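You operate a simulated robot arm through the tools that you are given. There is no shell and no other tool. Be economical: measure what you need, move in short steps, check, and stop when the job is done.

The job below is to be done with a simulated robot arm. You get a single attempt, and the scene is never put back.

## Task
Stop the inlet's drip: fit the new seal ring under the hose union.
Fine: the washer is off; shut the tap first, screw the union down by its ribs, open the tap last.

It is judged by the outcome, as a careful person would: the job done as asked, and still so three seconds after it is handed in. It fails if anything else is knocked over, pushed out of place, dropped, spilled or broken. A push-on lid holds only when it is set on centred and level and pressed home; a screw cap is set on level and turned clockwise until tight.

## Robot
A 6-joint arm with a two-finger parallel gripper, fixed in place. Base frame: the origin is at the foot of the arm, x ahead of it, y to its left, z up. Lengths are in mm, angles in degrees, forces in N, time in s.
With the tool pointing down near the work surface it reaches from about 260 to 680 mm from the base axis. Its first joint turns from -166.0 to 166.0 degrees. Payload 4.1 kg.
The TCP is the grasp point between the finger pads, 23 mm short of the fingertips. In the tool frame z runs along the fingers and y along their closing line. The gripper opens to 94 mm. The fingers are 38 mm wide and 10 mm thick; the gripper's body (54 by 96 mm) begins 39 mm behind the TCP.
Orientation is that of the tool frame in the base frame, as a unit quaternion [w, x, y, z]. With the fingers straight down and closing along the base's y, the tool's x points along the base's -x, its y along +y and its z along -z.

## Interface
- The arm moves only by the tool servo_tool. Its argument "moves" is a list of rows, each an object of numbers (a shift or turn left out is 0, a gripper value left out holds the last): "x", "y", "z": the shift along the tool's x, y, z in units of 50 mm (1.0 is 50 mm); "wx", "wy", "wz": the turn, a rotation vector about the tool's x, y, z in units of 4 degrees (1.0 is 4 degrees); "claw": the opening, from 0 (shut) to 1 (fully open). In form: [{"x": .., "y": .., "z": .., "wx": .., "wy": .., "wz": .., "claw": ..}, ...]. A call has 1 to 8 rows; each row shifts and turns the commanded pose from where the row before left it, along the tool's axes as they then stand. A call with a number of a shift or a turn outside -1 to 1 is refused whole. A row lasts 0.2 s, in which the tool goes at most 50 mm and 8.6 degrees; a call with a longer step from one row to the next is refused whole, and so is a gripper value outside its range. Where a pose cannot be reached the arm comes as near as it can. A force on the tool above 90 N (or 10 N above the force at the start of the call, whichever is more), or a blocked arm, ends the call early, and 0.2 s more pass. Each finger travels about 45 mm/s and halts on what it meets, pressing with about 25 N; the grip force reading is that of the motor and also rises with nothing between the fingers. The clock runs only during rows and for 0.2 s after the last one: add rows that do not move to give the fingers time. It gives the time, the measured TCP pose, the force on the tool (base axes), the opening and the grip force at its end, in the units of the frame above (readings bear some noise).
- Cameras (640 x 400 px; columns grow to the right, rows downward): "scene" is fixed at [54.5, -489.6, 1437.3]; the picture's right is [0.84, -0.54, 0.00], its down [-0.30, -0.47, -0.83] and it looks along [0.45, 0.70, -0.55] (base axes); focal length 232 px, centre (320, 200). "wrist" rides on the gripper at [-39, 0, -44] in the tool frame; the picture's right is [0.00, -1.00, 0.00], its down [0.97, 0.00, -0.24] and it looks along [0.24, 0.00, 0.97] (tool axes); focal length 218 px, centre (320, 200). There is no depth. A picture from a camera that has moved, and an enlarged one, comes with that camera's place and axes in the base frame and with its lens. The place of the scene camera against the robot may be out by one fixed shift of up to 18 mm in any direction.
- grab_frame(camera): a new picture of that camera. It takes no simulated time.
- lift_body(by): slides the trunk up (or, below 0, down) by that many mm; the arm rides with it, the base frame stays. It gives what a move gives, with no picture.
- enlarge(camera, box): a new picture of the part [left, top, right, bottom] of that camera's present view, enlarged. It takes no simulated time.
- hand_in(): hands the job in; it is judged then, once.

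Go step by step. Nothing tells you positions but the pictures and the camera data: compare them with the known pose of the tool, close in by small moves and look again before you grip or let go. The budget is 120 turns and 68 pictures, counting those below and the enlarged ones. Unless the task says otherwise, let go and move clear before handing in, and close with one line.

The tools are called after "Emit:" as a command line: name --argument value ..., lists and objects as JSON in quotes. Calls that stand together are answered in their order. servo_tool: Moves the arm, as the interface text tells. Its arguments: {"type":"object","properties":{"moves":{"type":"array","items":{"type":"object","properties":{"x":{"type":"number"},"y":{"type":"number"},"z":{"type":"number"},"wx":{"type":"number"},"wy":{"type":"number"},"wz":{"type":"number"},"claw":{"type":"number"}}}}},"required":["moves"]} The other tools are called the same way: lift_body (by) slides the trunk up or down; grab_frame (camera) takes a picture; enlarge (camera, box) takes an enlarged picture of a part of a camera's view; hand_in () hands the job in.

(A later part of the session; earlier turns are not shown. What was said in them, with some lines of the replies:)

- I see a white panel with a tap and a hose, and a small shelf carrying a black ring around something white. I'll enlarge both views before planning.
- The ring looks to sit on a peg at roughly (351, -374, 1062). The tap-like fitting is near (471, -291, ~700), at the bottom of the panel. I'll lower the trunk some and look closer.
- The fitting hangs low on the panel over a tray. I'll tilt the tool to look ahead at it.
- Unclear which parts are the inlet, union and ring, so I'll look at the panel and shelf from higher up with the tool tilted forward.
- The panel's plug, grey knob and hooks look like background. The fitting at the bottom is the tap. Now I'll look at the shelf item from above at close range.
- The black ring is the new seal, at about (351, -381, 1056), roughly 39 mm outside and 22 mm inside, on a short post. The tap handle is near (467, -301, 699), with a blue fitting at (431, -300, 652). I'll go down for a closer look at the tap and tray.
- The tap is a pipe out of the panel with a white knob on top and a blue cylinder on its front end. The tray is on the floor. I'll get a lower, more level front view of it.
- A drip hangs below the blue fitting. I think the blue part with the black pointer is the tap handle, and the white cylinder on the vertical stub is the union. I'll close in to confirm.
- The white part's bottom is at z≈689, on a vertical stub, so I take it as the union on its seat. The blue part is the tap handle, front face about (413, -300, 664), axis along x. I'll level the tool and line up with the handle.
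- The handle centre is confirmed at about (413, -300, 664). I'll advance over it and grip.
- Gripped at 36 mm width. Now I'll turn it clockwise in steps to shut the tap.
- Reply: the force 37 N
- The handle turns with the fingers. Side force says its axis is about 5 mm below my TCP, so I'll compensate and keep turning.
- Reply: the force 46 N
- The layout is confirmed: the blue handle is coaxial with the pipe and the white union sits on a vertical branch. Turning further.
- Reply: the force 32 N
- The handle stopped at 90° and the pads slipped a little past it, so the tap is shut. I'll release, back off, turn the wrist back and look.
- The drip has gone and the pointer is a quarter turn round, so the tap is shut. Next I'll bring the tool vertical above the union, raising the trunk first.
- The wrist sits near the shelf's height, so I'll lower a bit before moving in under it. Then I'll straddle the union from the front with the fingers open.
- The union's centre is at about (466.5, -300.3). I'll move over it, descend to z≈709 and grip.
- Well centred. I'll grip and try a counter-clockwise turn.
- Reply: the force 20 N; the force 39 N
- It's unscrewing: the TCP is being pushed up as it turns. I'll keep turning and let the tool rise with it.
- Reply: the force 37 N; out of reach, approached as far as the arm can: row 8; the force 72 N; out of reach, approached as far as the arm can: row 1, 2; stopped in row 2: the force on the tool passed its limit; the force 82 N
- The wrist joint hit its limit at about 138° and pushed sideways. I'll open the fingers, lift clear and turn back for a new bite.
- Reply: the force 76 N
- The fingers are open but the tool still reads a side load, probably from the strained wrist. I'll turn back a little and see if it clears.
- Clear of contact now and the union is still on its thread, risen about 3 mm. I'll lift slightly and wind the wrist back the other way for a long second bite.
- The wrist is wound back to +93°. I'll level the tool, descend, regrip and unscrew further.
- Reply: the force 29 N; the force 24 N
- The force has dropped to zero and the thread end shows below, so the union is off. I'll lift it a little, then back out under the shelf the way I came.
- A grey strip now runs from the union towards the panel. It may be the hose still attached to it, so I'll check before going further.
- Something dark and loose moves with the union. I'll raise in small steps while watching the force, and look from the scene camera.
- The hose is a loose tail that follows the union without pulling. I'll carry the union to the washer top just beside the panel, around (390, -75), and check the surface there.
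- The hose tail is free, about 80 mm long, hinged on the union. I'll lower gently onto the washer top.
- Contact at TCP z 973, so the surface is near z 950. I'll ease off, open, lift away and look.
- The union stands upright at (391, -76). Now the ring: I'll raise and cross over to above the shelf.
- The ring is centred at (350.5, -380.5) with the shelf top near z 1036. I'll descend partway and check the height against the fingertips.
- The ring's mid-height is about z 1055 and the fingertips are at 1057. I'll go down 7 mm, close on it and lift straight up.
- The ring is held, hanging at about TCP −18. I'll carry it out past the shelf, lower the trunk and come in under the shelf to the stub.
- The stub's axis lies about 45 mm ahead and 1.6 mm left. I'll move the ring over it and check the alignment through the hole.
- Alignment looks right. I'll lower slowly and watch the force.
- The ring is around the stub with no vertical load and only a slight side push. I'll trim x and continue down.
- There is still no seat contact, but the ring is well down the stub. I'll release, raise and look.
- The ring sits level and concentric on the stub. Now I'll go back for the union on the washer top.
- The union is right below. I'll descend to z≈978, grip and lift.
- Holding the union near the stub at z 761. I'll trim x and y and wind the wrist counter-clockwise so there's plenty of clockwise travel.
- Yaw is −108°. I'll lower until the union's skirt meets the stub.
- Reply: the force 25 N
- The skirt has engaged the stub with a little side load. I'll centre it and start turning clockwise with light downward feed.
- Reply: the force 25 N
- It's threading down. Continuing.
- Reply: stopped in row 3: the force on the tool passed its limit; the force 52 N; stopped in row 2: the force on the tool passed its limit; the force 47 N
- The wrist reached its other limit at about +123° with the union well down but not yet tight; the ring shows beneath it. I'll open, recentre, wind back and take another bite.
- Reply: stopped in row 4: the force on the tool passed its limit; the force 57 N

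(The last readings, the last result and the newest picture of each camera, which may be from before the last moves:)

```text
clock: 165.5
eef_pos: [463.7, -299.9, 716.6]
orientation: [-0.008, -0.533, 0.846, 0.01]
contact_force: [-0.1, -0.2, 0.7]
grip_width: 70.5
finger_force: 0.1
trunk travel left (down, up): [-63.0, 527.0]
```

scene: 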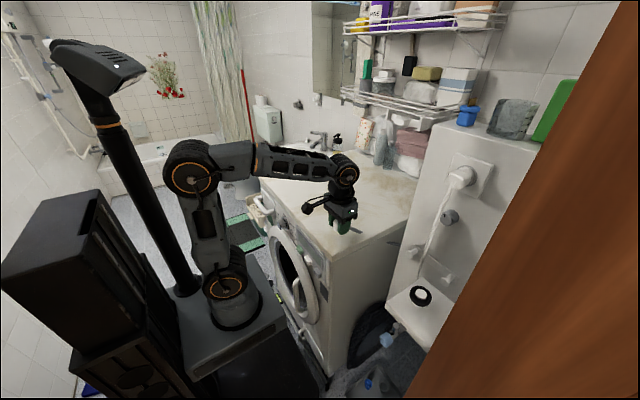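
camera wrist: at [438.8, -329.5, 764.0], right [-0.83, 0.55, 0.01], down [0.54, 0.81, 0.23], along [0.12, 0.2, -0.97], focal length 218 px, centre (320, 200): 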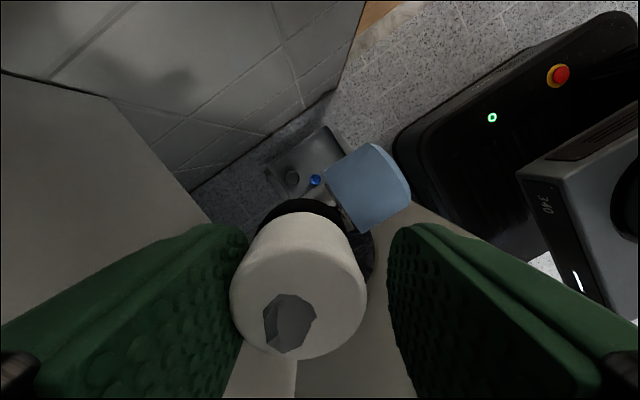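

The stop was likely the bar on the hand nearing the panel, so I'll stay within ±115°. I'll level, centre and finish winding back, then grip and turn.

Emit:
servo_tool --moves '[{"x": -0.013, "y": -0.05, "wx": 0.36}, {"wz": -1}, {"wz": -1}, {"wz": -1}, {"wz": -1}, {"wz": -1}, {"wz": -1}, {"wz": -1}]'

Emit:
servo_tool --moves '[{"wz": -1}, {"wz": -1}, {"wz": -1}, {"claw": 0.2}, {}, {}, {}]'

Emit:
servo_tool --moves '[{"wz": 1, "z": 0.004}, {"wz": 1, "z": 0.004}, {"wz": 1, "z": 0.004}, {"wz": 1, "z": 0.004}, {"wz": 1, "z": 0.004}, {"wz": 1, "z": 0.004}, {"wz": 1, "z": 0.004}, {"wz": 1, "z": 0.004}]'

```text
clock: 167.3
eef_pos: [466.9, -300.1, 716.5]
orientation: [0.001, 0.722, -0.692, 0.001]
contact_force: [-0.2, 0.4, 0.1]
grip_width: 70.8
finger_force: 0.1
trunk travel left (down, up): [-63.0, 527.0]
```

```text
clock: 168.9
eef_pos: [465.1, -300.2, 716.6]
orientation: [0.002, 0.789, -0.614, 0.001]
contact_force: [-17.8, -4.5, -1.1]
grip_width: 34.2
finger_force: 24.3
trunk travel left (down, up): [-63.0, 527.0]
```

```text
clock: 170.7
eef_pos: [465.0, -301.3, 714.0]
orientation: [-0.001, -0.589, 0.808, -0.001]
contact_force: [-28.1, -1.3, -6.5]
grip_width: 34.1
finger_force: 25.2
trunk travel left (down, up): [-63.0, 527.0]
```

Emit:
servo_tool --moves '[{"wz": 1, "x": 0.006, "y": 0.019, "z": 0.006}, {"wz": 1, "z": 0.006}, {"wz": 1, "z": 0.006}, {"wz": 1, "z": 0.006}, {"wz": 1, "z": 0.006}, {"wz": 1, "z": 0.006}, {"wz": 1, "z": 0.006}, {"wz": 1, "z": 0.006}]'

Emit:
servo_tool --moves '[{"wz": 1, "z": 0.004}, {"wz": 1, "z": 0.004}, {"wz": 1, "z": 0.004}, {"wz": 1, "z": 0.004}, {"wz": 1, "z": 0.004}, {"wz": 1, "z": 0.004}, {"wz": 1, "z": 0.004}, {"wz": 1, "z": 0.004}]'

```text
clock: 172.5
eef_pos: [466.4, -298.8, 713.4]
orientation: [0.001, -0.345, 0.939, -0.003]
contact_force: [-13.6, 6.4, 7.5]
grip_width: 33.4
finger_force: 24.9
trunk travel left (down, up): [-63.0, 527.0]
```

```text
clock: 174.3
eef_pos: [466.8, -300.0, 711.6]
orientation: [0.001, -0.072, 0.997, -0.003]
contact_force: [8.5, -4.4, 14.8]
grip_width: 33.7
finger_force: 25.2
trunk travel left (down, up): [-63.0, 527.0]
```

Emit:
servo_tool --moves '[{"wz": 1, "z": 0.002}, {"wz": 1, "z": 0.002}, {"wz": 1, "z": 0.002}, {"wz": 1, "z": 0.002}, {"wz": 1, "z": 0.002}, {"wz": 1, "z": 0.002}, {"wz": 1, "z": 0.002}, {"wz": 1, "z": 0.002}]'

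Emit:
servo_tool --moves '[{"wz": 1, "z": 0.003}, {"wz": 1, "z": 0.003}, {"wz": 1, "z": 0.003}, {"wz": 1, "z": 0.003}, {"wz": 1, "z": 0.003}, {"wz": 1, "z": 0.003}, {"wz": 1, "z": 0.003}, {"wz": 1, "z": 0.003}]'

Emit:
grab_frame --camera "wrist"

```text
clock: 176.1
eef_pos: [465.2, -299.1, 711.2]
orientation: [0.0, 0.207, 0.978, -0.001]
contact_force: [11.9, -7.8, 19.8]
grip_width: 34.3
finger_force: 24.5
trunk travel left (down, up): [-63.0, 527.0]
```

```text
clock: 177.9
eef_pos: [464.5, -299.1, 710.3]
orientation: [0.002, 0.469, 0.883, -0.002]
contact_force: [3.0, -6.6, 27.7]
grip_width: 34.6
finger_force: 25.3
trunk travel left (down, up): [-63.0, 527.0]
```

```text
3 pictures are left
camera wrist: at [486.9, -332.2, 754.2], right [-0.83, -0.56, 0.0], down [-0.54, 0.81, 0.23], along [-0.13, 0.19, -0.97], focal length 218 px, centre (320, 200)
```

wrist: 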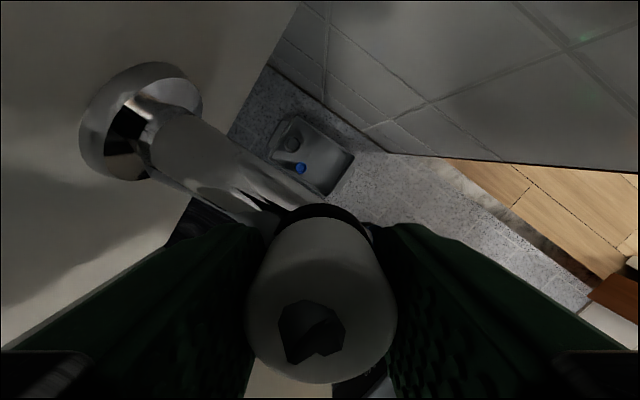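

The ring is now snug under the union, and the upward force is growing. I'll turn further and compare the union's top mark against the fingers, to see whether it still turns or slips tight.

Emit:
servo_tool --moves '[{"wz": 1, "z": -0.01}, {"wz": 1}, {"wz": 1}, {"wz": 1}, {"wz": 1}, {"wz": 1}, {"wz": 1}, {"wz": 1}]'

Emit:
servo_tool --moves '[{"wz": 1}, {"wz": 1}, {"wz": 1}, {"wz": 1}, {"wz": 1}]'

Emit:
grab_frame --camera "wrist"

```text
clock: 179.7
eef_pos: [464.3, -300.2, 710.6]
orientation: [0.003, 0.694, 0.72, -0.001]
contact_force: [2.4, -4.7, 29.8]
grip_width: 34.7
finger_force: 25.4
trunk travel left (down, up): [-63.0, 527.0]
```

```text
clock: 180.9
eef_pos: [465.5, -298.8, 709.8]
orientation: [0.002, 0.808, 0.589, -0.001]
contact_force: [-1.3, -4.8, 27.0]
grip_width: 33.6
finger_force: 25.0
trunk travel left (down, up): [-63.0, 527.0]
```

```text
2 pictures are left
camera wrist: at [453.4, -336.6, 754.2], right [-0.95, 0.31, 0.0], down [0.3, 0.93, 0.24], along [0.07, 0.22, -0.97], focal length 218 px, centre (320, 200)
```

wrist: 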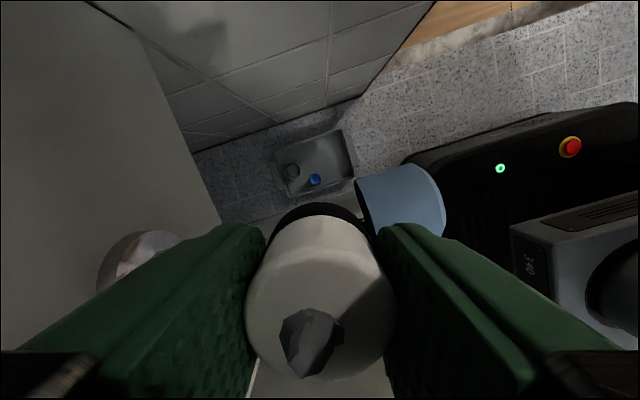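

With no downward feed over that last 52°, neither the height nor the force changed, so the union has stopped and the pads slip: it's tight. I'll release, rise and unwind the wrist.

Emit:
servo_tool --moves '[{"z": -0.03}, {"claw": 0.6}, {}, {"z": -0.5}, {"z": -0.5}, {"wz": -1}, {"wz": -1}, {"wz": -1}]'

Emit:
servo_tool --moves '[{"wz": -1}, {"wz": -1}, {"wz": -1}, {"wz": -1}, {"wz": -1}, {"wz": -1}, {"wz": -1}, {"wz": -1}]'

Emit:
servo_tool --moves '[{"wz": -1}, {"wz": -1}, {"wz": -1}, {"wz": -1}, {"wz": -1}, {"wz": -1}, {"wz": -1}, {"wz": -1}]'

Emit:
servo_tool --moves '[{"wz": -1}, {"wz": -1}, {"wz": -1}, {"wz": -1}, {"wz": -1}, {"wz": -1}, {"wz": -1}, {"wz": -1}]'

```text
clock: 182.7
eef_pos: [466.0, -299.9, 760.2]
orientation: [0.001, 0.742, 0.671, -0.001]
contact_force: [-0.6, 0.3, -0.3]
grip_width: 56.2
finger_force: 0.0
trunk travel left (down, up): [-63.0, 527.0]
```

```text
clock: 184.5
eef_pos: [465.3, -299.7, 759.9]
orientation: [0.001, 0.527, 0.85, -0.002]
contact_force: [0.3, -0.3, 1.0]
grip_width: 56.1
finger_force: 0.1
trunk travel left (down, up): [-63.0, 527.0]
```

```text
clock: 186.3
eef_pos: [464.4, -299.3, 760.7]
orientation: [0.0, 0.274, 0.962, -0.003]
contact_force: [0.2, -0.1, 1.3]
grip_width: 56.2
finger_force: 0.1
trunk travel left (down, up): [-63.0, 527.0]
```

```text
clock: 188.1
eef_pos: [466.3, -300.1, 760.6]
orientation: [0.0, -0.002, 1.0, -0.001]
contact_force: [0.4, 0.3, 0.7]
grip_width: 56.4
finger_force: 0.0
trunk travel left (down, up): [-63.0, 527.0]
```

Unwound to yaw 0. Now I'll back out, level the tool again and line up with the tap handle, with the wrist pre-turned +90° so I can open it counter-clockwise.

Emit:
servo_tool --moves '[{"x": 0.63}, {"x": 0.63}, {"x": 0.63}, {"x": 0.63}, {}]'

Emit:
servo_tool --moves '[{"wy": -1}, {"wy": -1}, {"wy": -1}, {"wy": -1}, {"wy": -1}, {"wy": -1}, {"wy": -1}, {"wy": -1}]'

Emit:
servo_tool --moves '[{"wy": -1}, {"wy": -1}, {"wy": -1}, {"wy": -1}, {"wy": -1}, {"wy": -1}, {"wy": -1}, {"wy": -1}]'

Emit:
servo_tool --moves '[{"wy": -1}, {"wy": -1}, {"wy": -1}, {"wy": -1}, {"wy": -1}, {"wy": -1}, {"wy": -0.5}, {}]'

Emit:
lift_body --by -55

```text
clock: 189.3
eef_pos: [339.8, -301.9, 761.4]
orientation: [0.0, -0.003, 1.0, -0.002]
contact_force: [-0.3, -0.1, 0.0]
grip_width: 56.7
finger_force: 0.1
trunk travel left (down, up): [-63.0, 527.0]
```

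```text
clock: 191.1
eef_pos: [340.2, -300.6, 760.8]
orientation: [0.276, -0.002, 0.961, -0.002]
contact_force: [0.1, 0.3, 0.4]
grip_width: 56.4
finger_force: 0.1
trunk travel left (down, up): [-63.0, 527.0]
```

```text
clock: 192.9
eef_pos: [339.9, -300.8, 760.3]
orientation: [0.531, -0.003, 0.847, -0.001]
contact_force: [0.0, 0.5, 0.4]
grip_width: 56.4
finger_force: 0.1
trunk travel left (down, up): [-63.0, 527.0]
```

```text
clock: 194.7
eef_pos: [339.8, -299.7, 760.6]
orientation: [0.707, -0.002, 0.707, 0.0]
contact_force: [-0.4, 0.0, 0.6]
grip_width: 56.4
finger_force: 0.0
trunk travel left (down, up): [-63.0, 527.0]
```

```text
clock: 195.6
eef_pos: [338.9, -300.8, 707.2]
orientation: [0.707, -0.003, 0.707, 0.0]
contact_force: [0.1, -0.5, 0.1]
grip_width: 56.6
finger_force: 0.1
trunk travel left (down, up): [-8.0, 582.0]
```

Emit:
servo_tool --moves '[{"x": 0.47}, {"x": 0.47}, {"wz": 1}, {"wz": 1}, {"wz": 1}, {"wz": 1}, {"wz": 1}, {"wz": 1}]'

Emit:
servo_tool --moves '[{"wz": 1}, {"wz": 1}, {"wz": 1}, {"wz": 1}, {"wz": 1}, {"wz": 1}, {"wz": 1}, {"wz": 1}]'

Emit:
servo_tool --moves '[{"wz": 1}, {"wz": 1}, {"wz": 1}, {"wz": 1}, {"wz": 1}, {"wz": 1}, {"wz": 1}, {"wz": 1}]'

Emit:
servo_tool --moves '[{"wz": 0.5}, {}]'

```text
clock: 197.4
eef_pos: [339.6, -300.6, 659.1]
orientation: [0.691, 0.145, 0.692, 0.149]
contact_force: [0.1, -0.6, 1.3]
grip_width: 56.4
finger_force: 0.1
trunk travel left (down, up): [-8.0, 582.0]
```

```text
clock: 199.2
eef_pos: [339.4, -300.6, 659.3]
orientation: [0.624, 0.329, 0.625, 0.333]
contact_force: [0.0, -0.2, -0.1]
grip_width: 56.4
finger_force: 0.0
trunk travel left (down, up): [-8.0, 582.0]
```

```text
clock: 201.0
eef_pos: [339.8, -299.9, 659.6]
orientation: [0.508, 0.49, 0.511, 0.492]
contact_force: [-0.1, -0.6, 0.0]
grip_width: 56.3
finger_force: 0.0
trunk travel left (down, up): [-8.0, 582.0]
```

```text
clock: 201.6
eef_pos: [339.2, -300.9, 659.4]
orientation: [0.5, 0.497, 0.502, 0.501]
contact_force: [-0.7, -0.5, -0.3]
grip_width: 56.4
finger_force: 0.1
trunk travel left (down, up): [-8.0, 582.0]
```

Aligned at (339, -300.5, 659.5). I'll advance, grip the handle and turn it back counter-clockwise to open.

Emit:
servo_tool --moves '[{"z": 0.8}, {"z": 0.74}, {"claw": 0.2}, {}, {}, {}]'

Emit:
servo_tool --moves '[{"wz": -1}, {"wz": -1}, {"wz": -1}, {"wz": -1}, {"wz": -1}, {"wz": -1}, {"wz": -1}, {"wz": -1}]'

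```text
clock: 203.0
eef_pos: [417.5, -301.7, 659.7]
orientation: [0.5, 0.497, 0.502, 0.5]
contact_force: [6.9, -2.5, 9.8]
grip_width: 36.0
finger_force: 45.3
trunk travel left (down, up): [-8.0, 582.0]
```

```text
clock: 204.8
eef_pos: [416.5, -300.7, 661.3]
orientation: [0.619, 0.339, 0.62, 0.343]
contact_force: [29.2, -11.2, 20.1]
grip_width: 36.1
finger_force: 45.0
trunk travel left (down, up): [-8.0, 582.0]
```

Emit:
servo_tool --moves '[{"wz": -1}, {"wz": -1}, {"wz": -1}, {"wz": -1}, {"wz": -1}, {"wz": -1}, {"wz": -1}, {"wz": -1}]'

Emit:
servo_tool --moves '[{"wz": -1}, {"wz": -1}, {"wz": -1}, {"wz": -1}, {"wz": -1}, {"wz": -1}, {"wz": -1}, {"wz": -1}]'

Emit:
servo_tool --moves '[{"wz": -1}, {"wz": -1}]'

Emit:
servo_tool --moves '[{"claw": 0.5}, {}, {"z": -0.8}, {"z": -0.8}, {"wz": 1}, {"wz": 1}, {}]'

Emit:
enlarge --camera "wrist" --box '[220, 80, 420, 300]'

```text
clock: 206.6
eef_pos: [416.5, -300.4, 662.1]
orientation: [0.69, 0.154, 0.689, 0.158]
contact_force: [23.9, 0.7, 27.0]
grip_width: 36.1
finger_force: 45.0
trunk travel left (down, up): [-8.0, 582.0]
```

```text
clock: 208.4
eef_pos: [415.7, -300.3, 659.3]
orientation: [0.706, -0.041, 0.706, -0.037]
contact_force: [22.4, 1.9, 21.9]
grip_width: 35.6
finger_force: 44.6
trunk travel left (down, up): [-8.0, 582.0]
```

```text
clock: 209.0
eef_pos: [416.2, -301.6, 657.4]
orientation: [0.7, -0.089, 0.704, -0.085]
contact_force: [14.2, -0.2, 3.3]
grip_width: 36.2
finger_force: 45.1
trunk travel left (down, up): [-8.0, 582.0]
```

```text
clock: 210.6
eef_pos: [336.2, -300.4, 659.9]
orientation: [0.706, -0.04, 0.706, -0.036]
contact_force: [1.3, -0.7, 1.1]
grip_width: 46.8
finger_force: 0.1
trunk travel left (down, up): [-8.0, 582.0]
```

```text
1.82 times, centred on (320, 190) of wrist
camera zoom: at [293.0, -297.1, 698.0], right [0.0, -0.99, 0.11], down [-0.24, -0.1, -0.96], along [0.97, -0.02, -0.24], focal length 397 px, centre (320, 218)
```

zoom: 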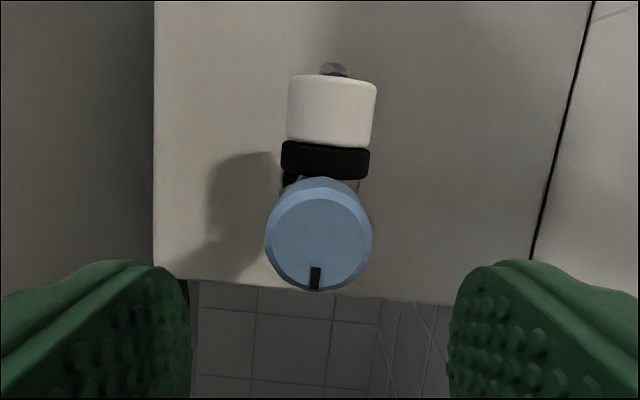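

The tap is open again with its pointer down. The ring is snug under the level union and there's no drip. I'll back clear, wait a few seconds and take the last picture to confirm.

Emit:
servo_tool --moves '[{"z": -0.6}, {"z": -0.6}, {}, {}, {}, {}, {}, {}]'

Emit:
servo_tool --moves '[{}, {}, {}, {}, {}, {}, {}, {}]'

Emit:
enlarge --camera "wrist" --box '[260, 110, 380, 260]'

```text
clock: 212.4
eef_pos: [275.8, -300.4, 662.1]
orientation: [0.706, -0.039, 0.706, -0.037]
contact_force: [-0.4, -0.7, 0.4]
grip_width: 46.9
finger_force: 0.0
trunk travel left (down, up): [-8.0, 582.0]
```

```text
clock: 214.2
eef_pos: [276.1, -300.8, 660.6]
orientation: [0.706, -0.039, 0.706, -0.037]
contact_force: [0.2, 0.8, -1.0]
grip_width: 46.7
finger_force: 0.0
trunk travel left (down, up): [-8.0, 582.0]
```

```text
2.67 times, centred on (320, 185) of wrist
camera zoom: at [232.2, -297.1, 698.7], right [0.0, -0.99, 0.11], down [-0.24, -0.11, -0.96], along [0.97, -0.02, -0.24], focal length 582 px, centre (320, 240)
```

zoom: 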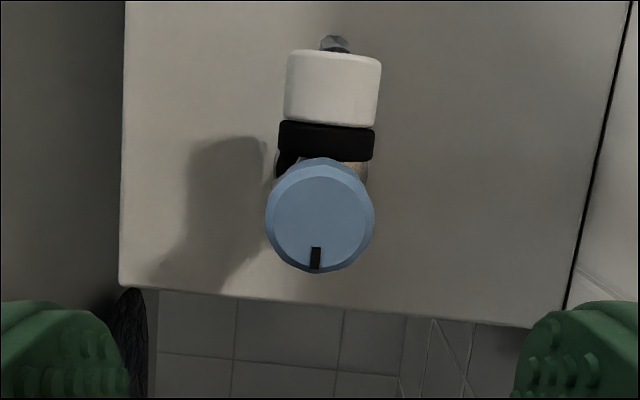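

The tap is open, the union is tight on the ring, nothing drips, and the arm is clear. Handing in.

Emit:
hand_in

```text
The job is handed in.
```

The new seal ring is fitted under the hose union, the union is screwed down tight, and the tap is open again. No drip showed in the last picture, taken about four seconds after I let go of the handle.
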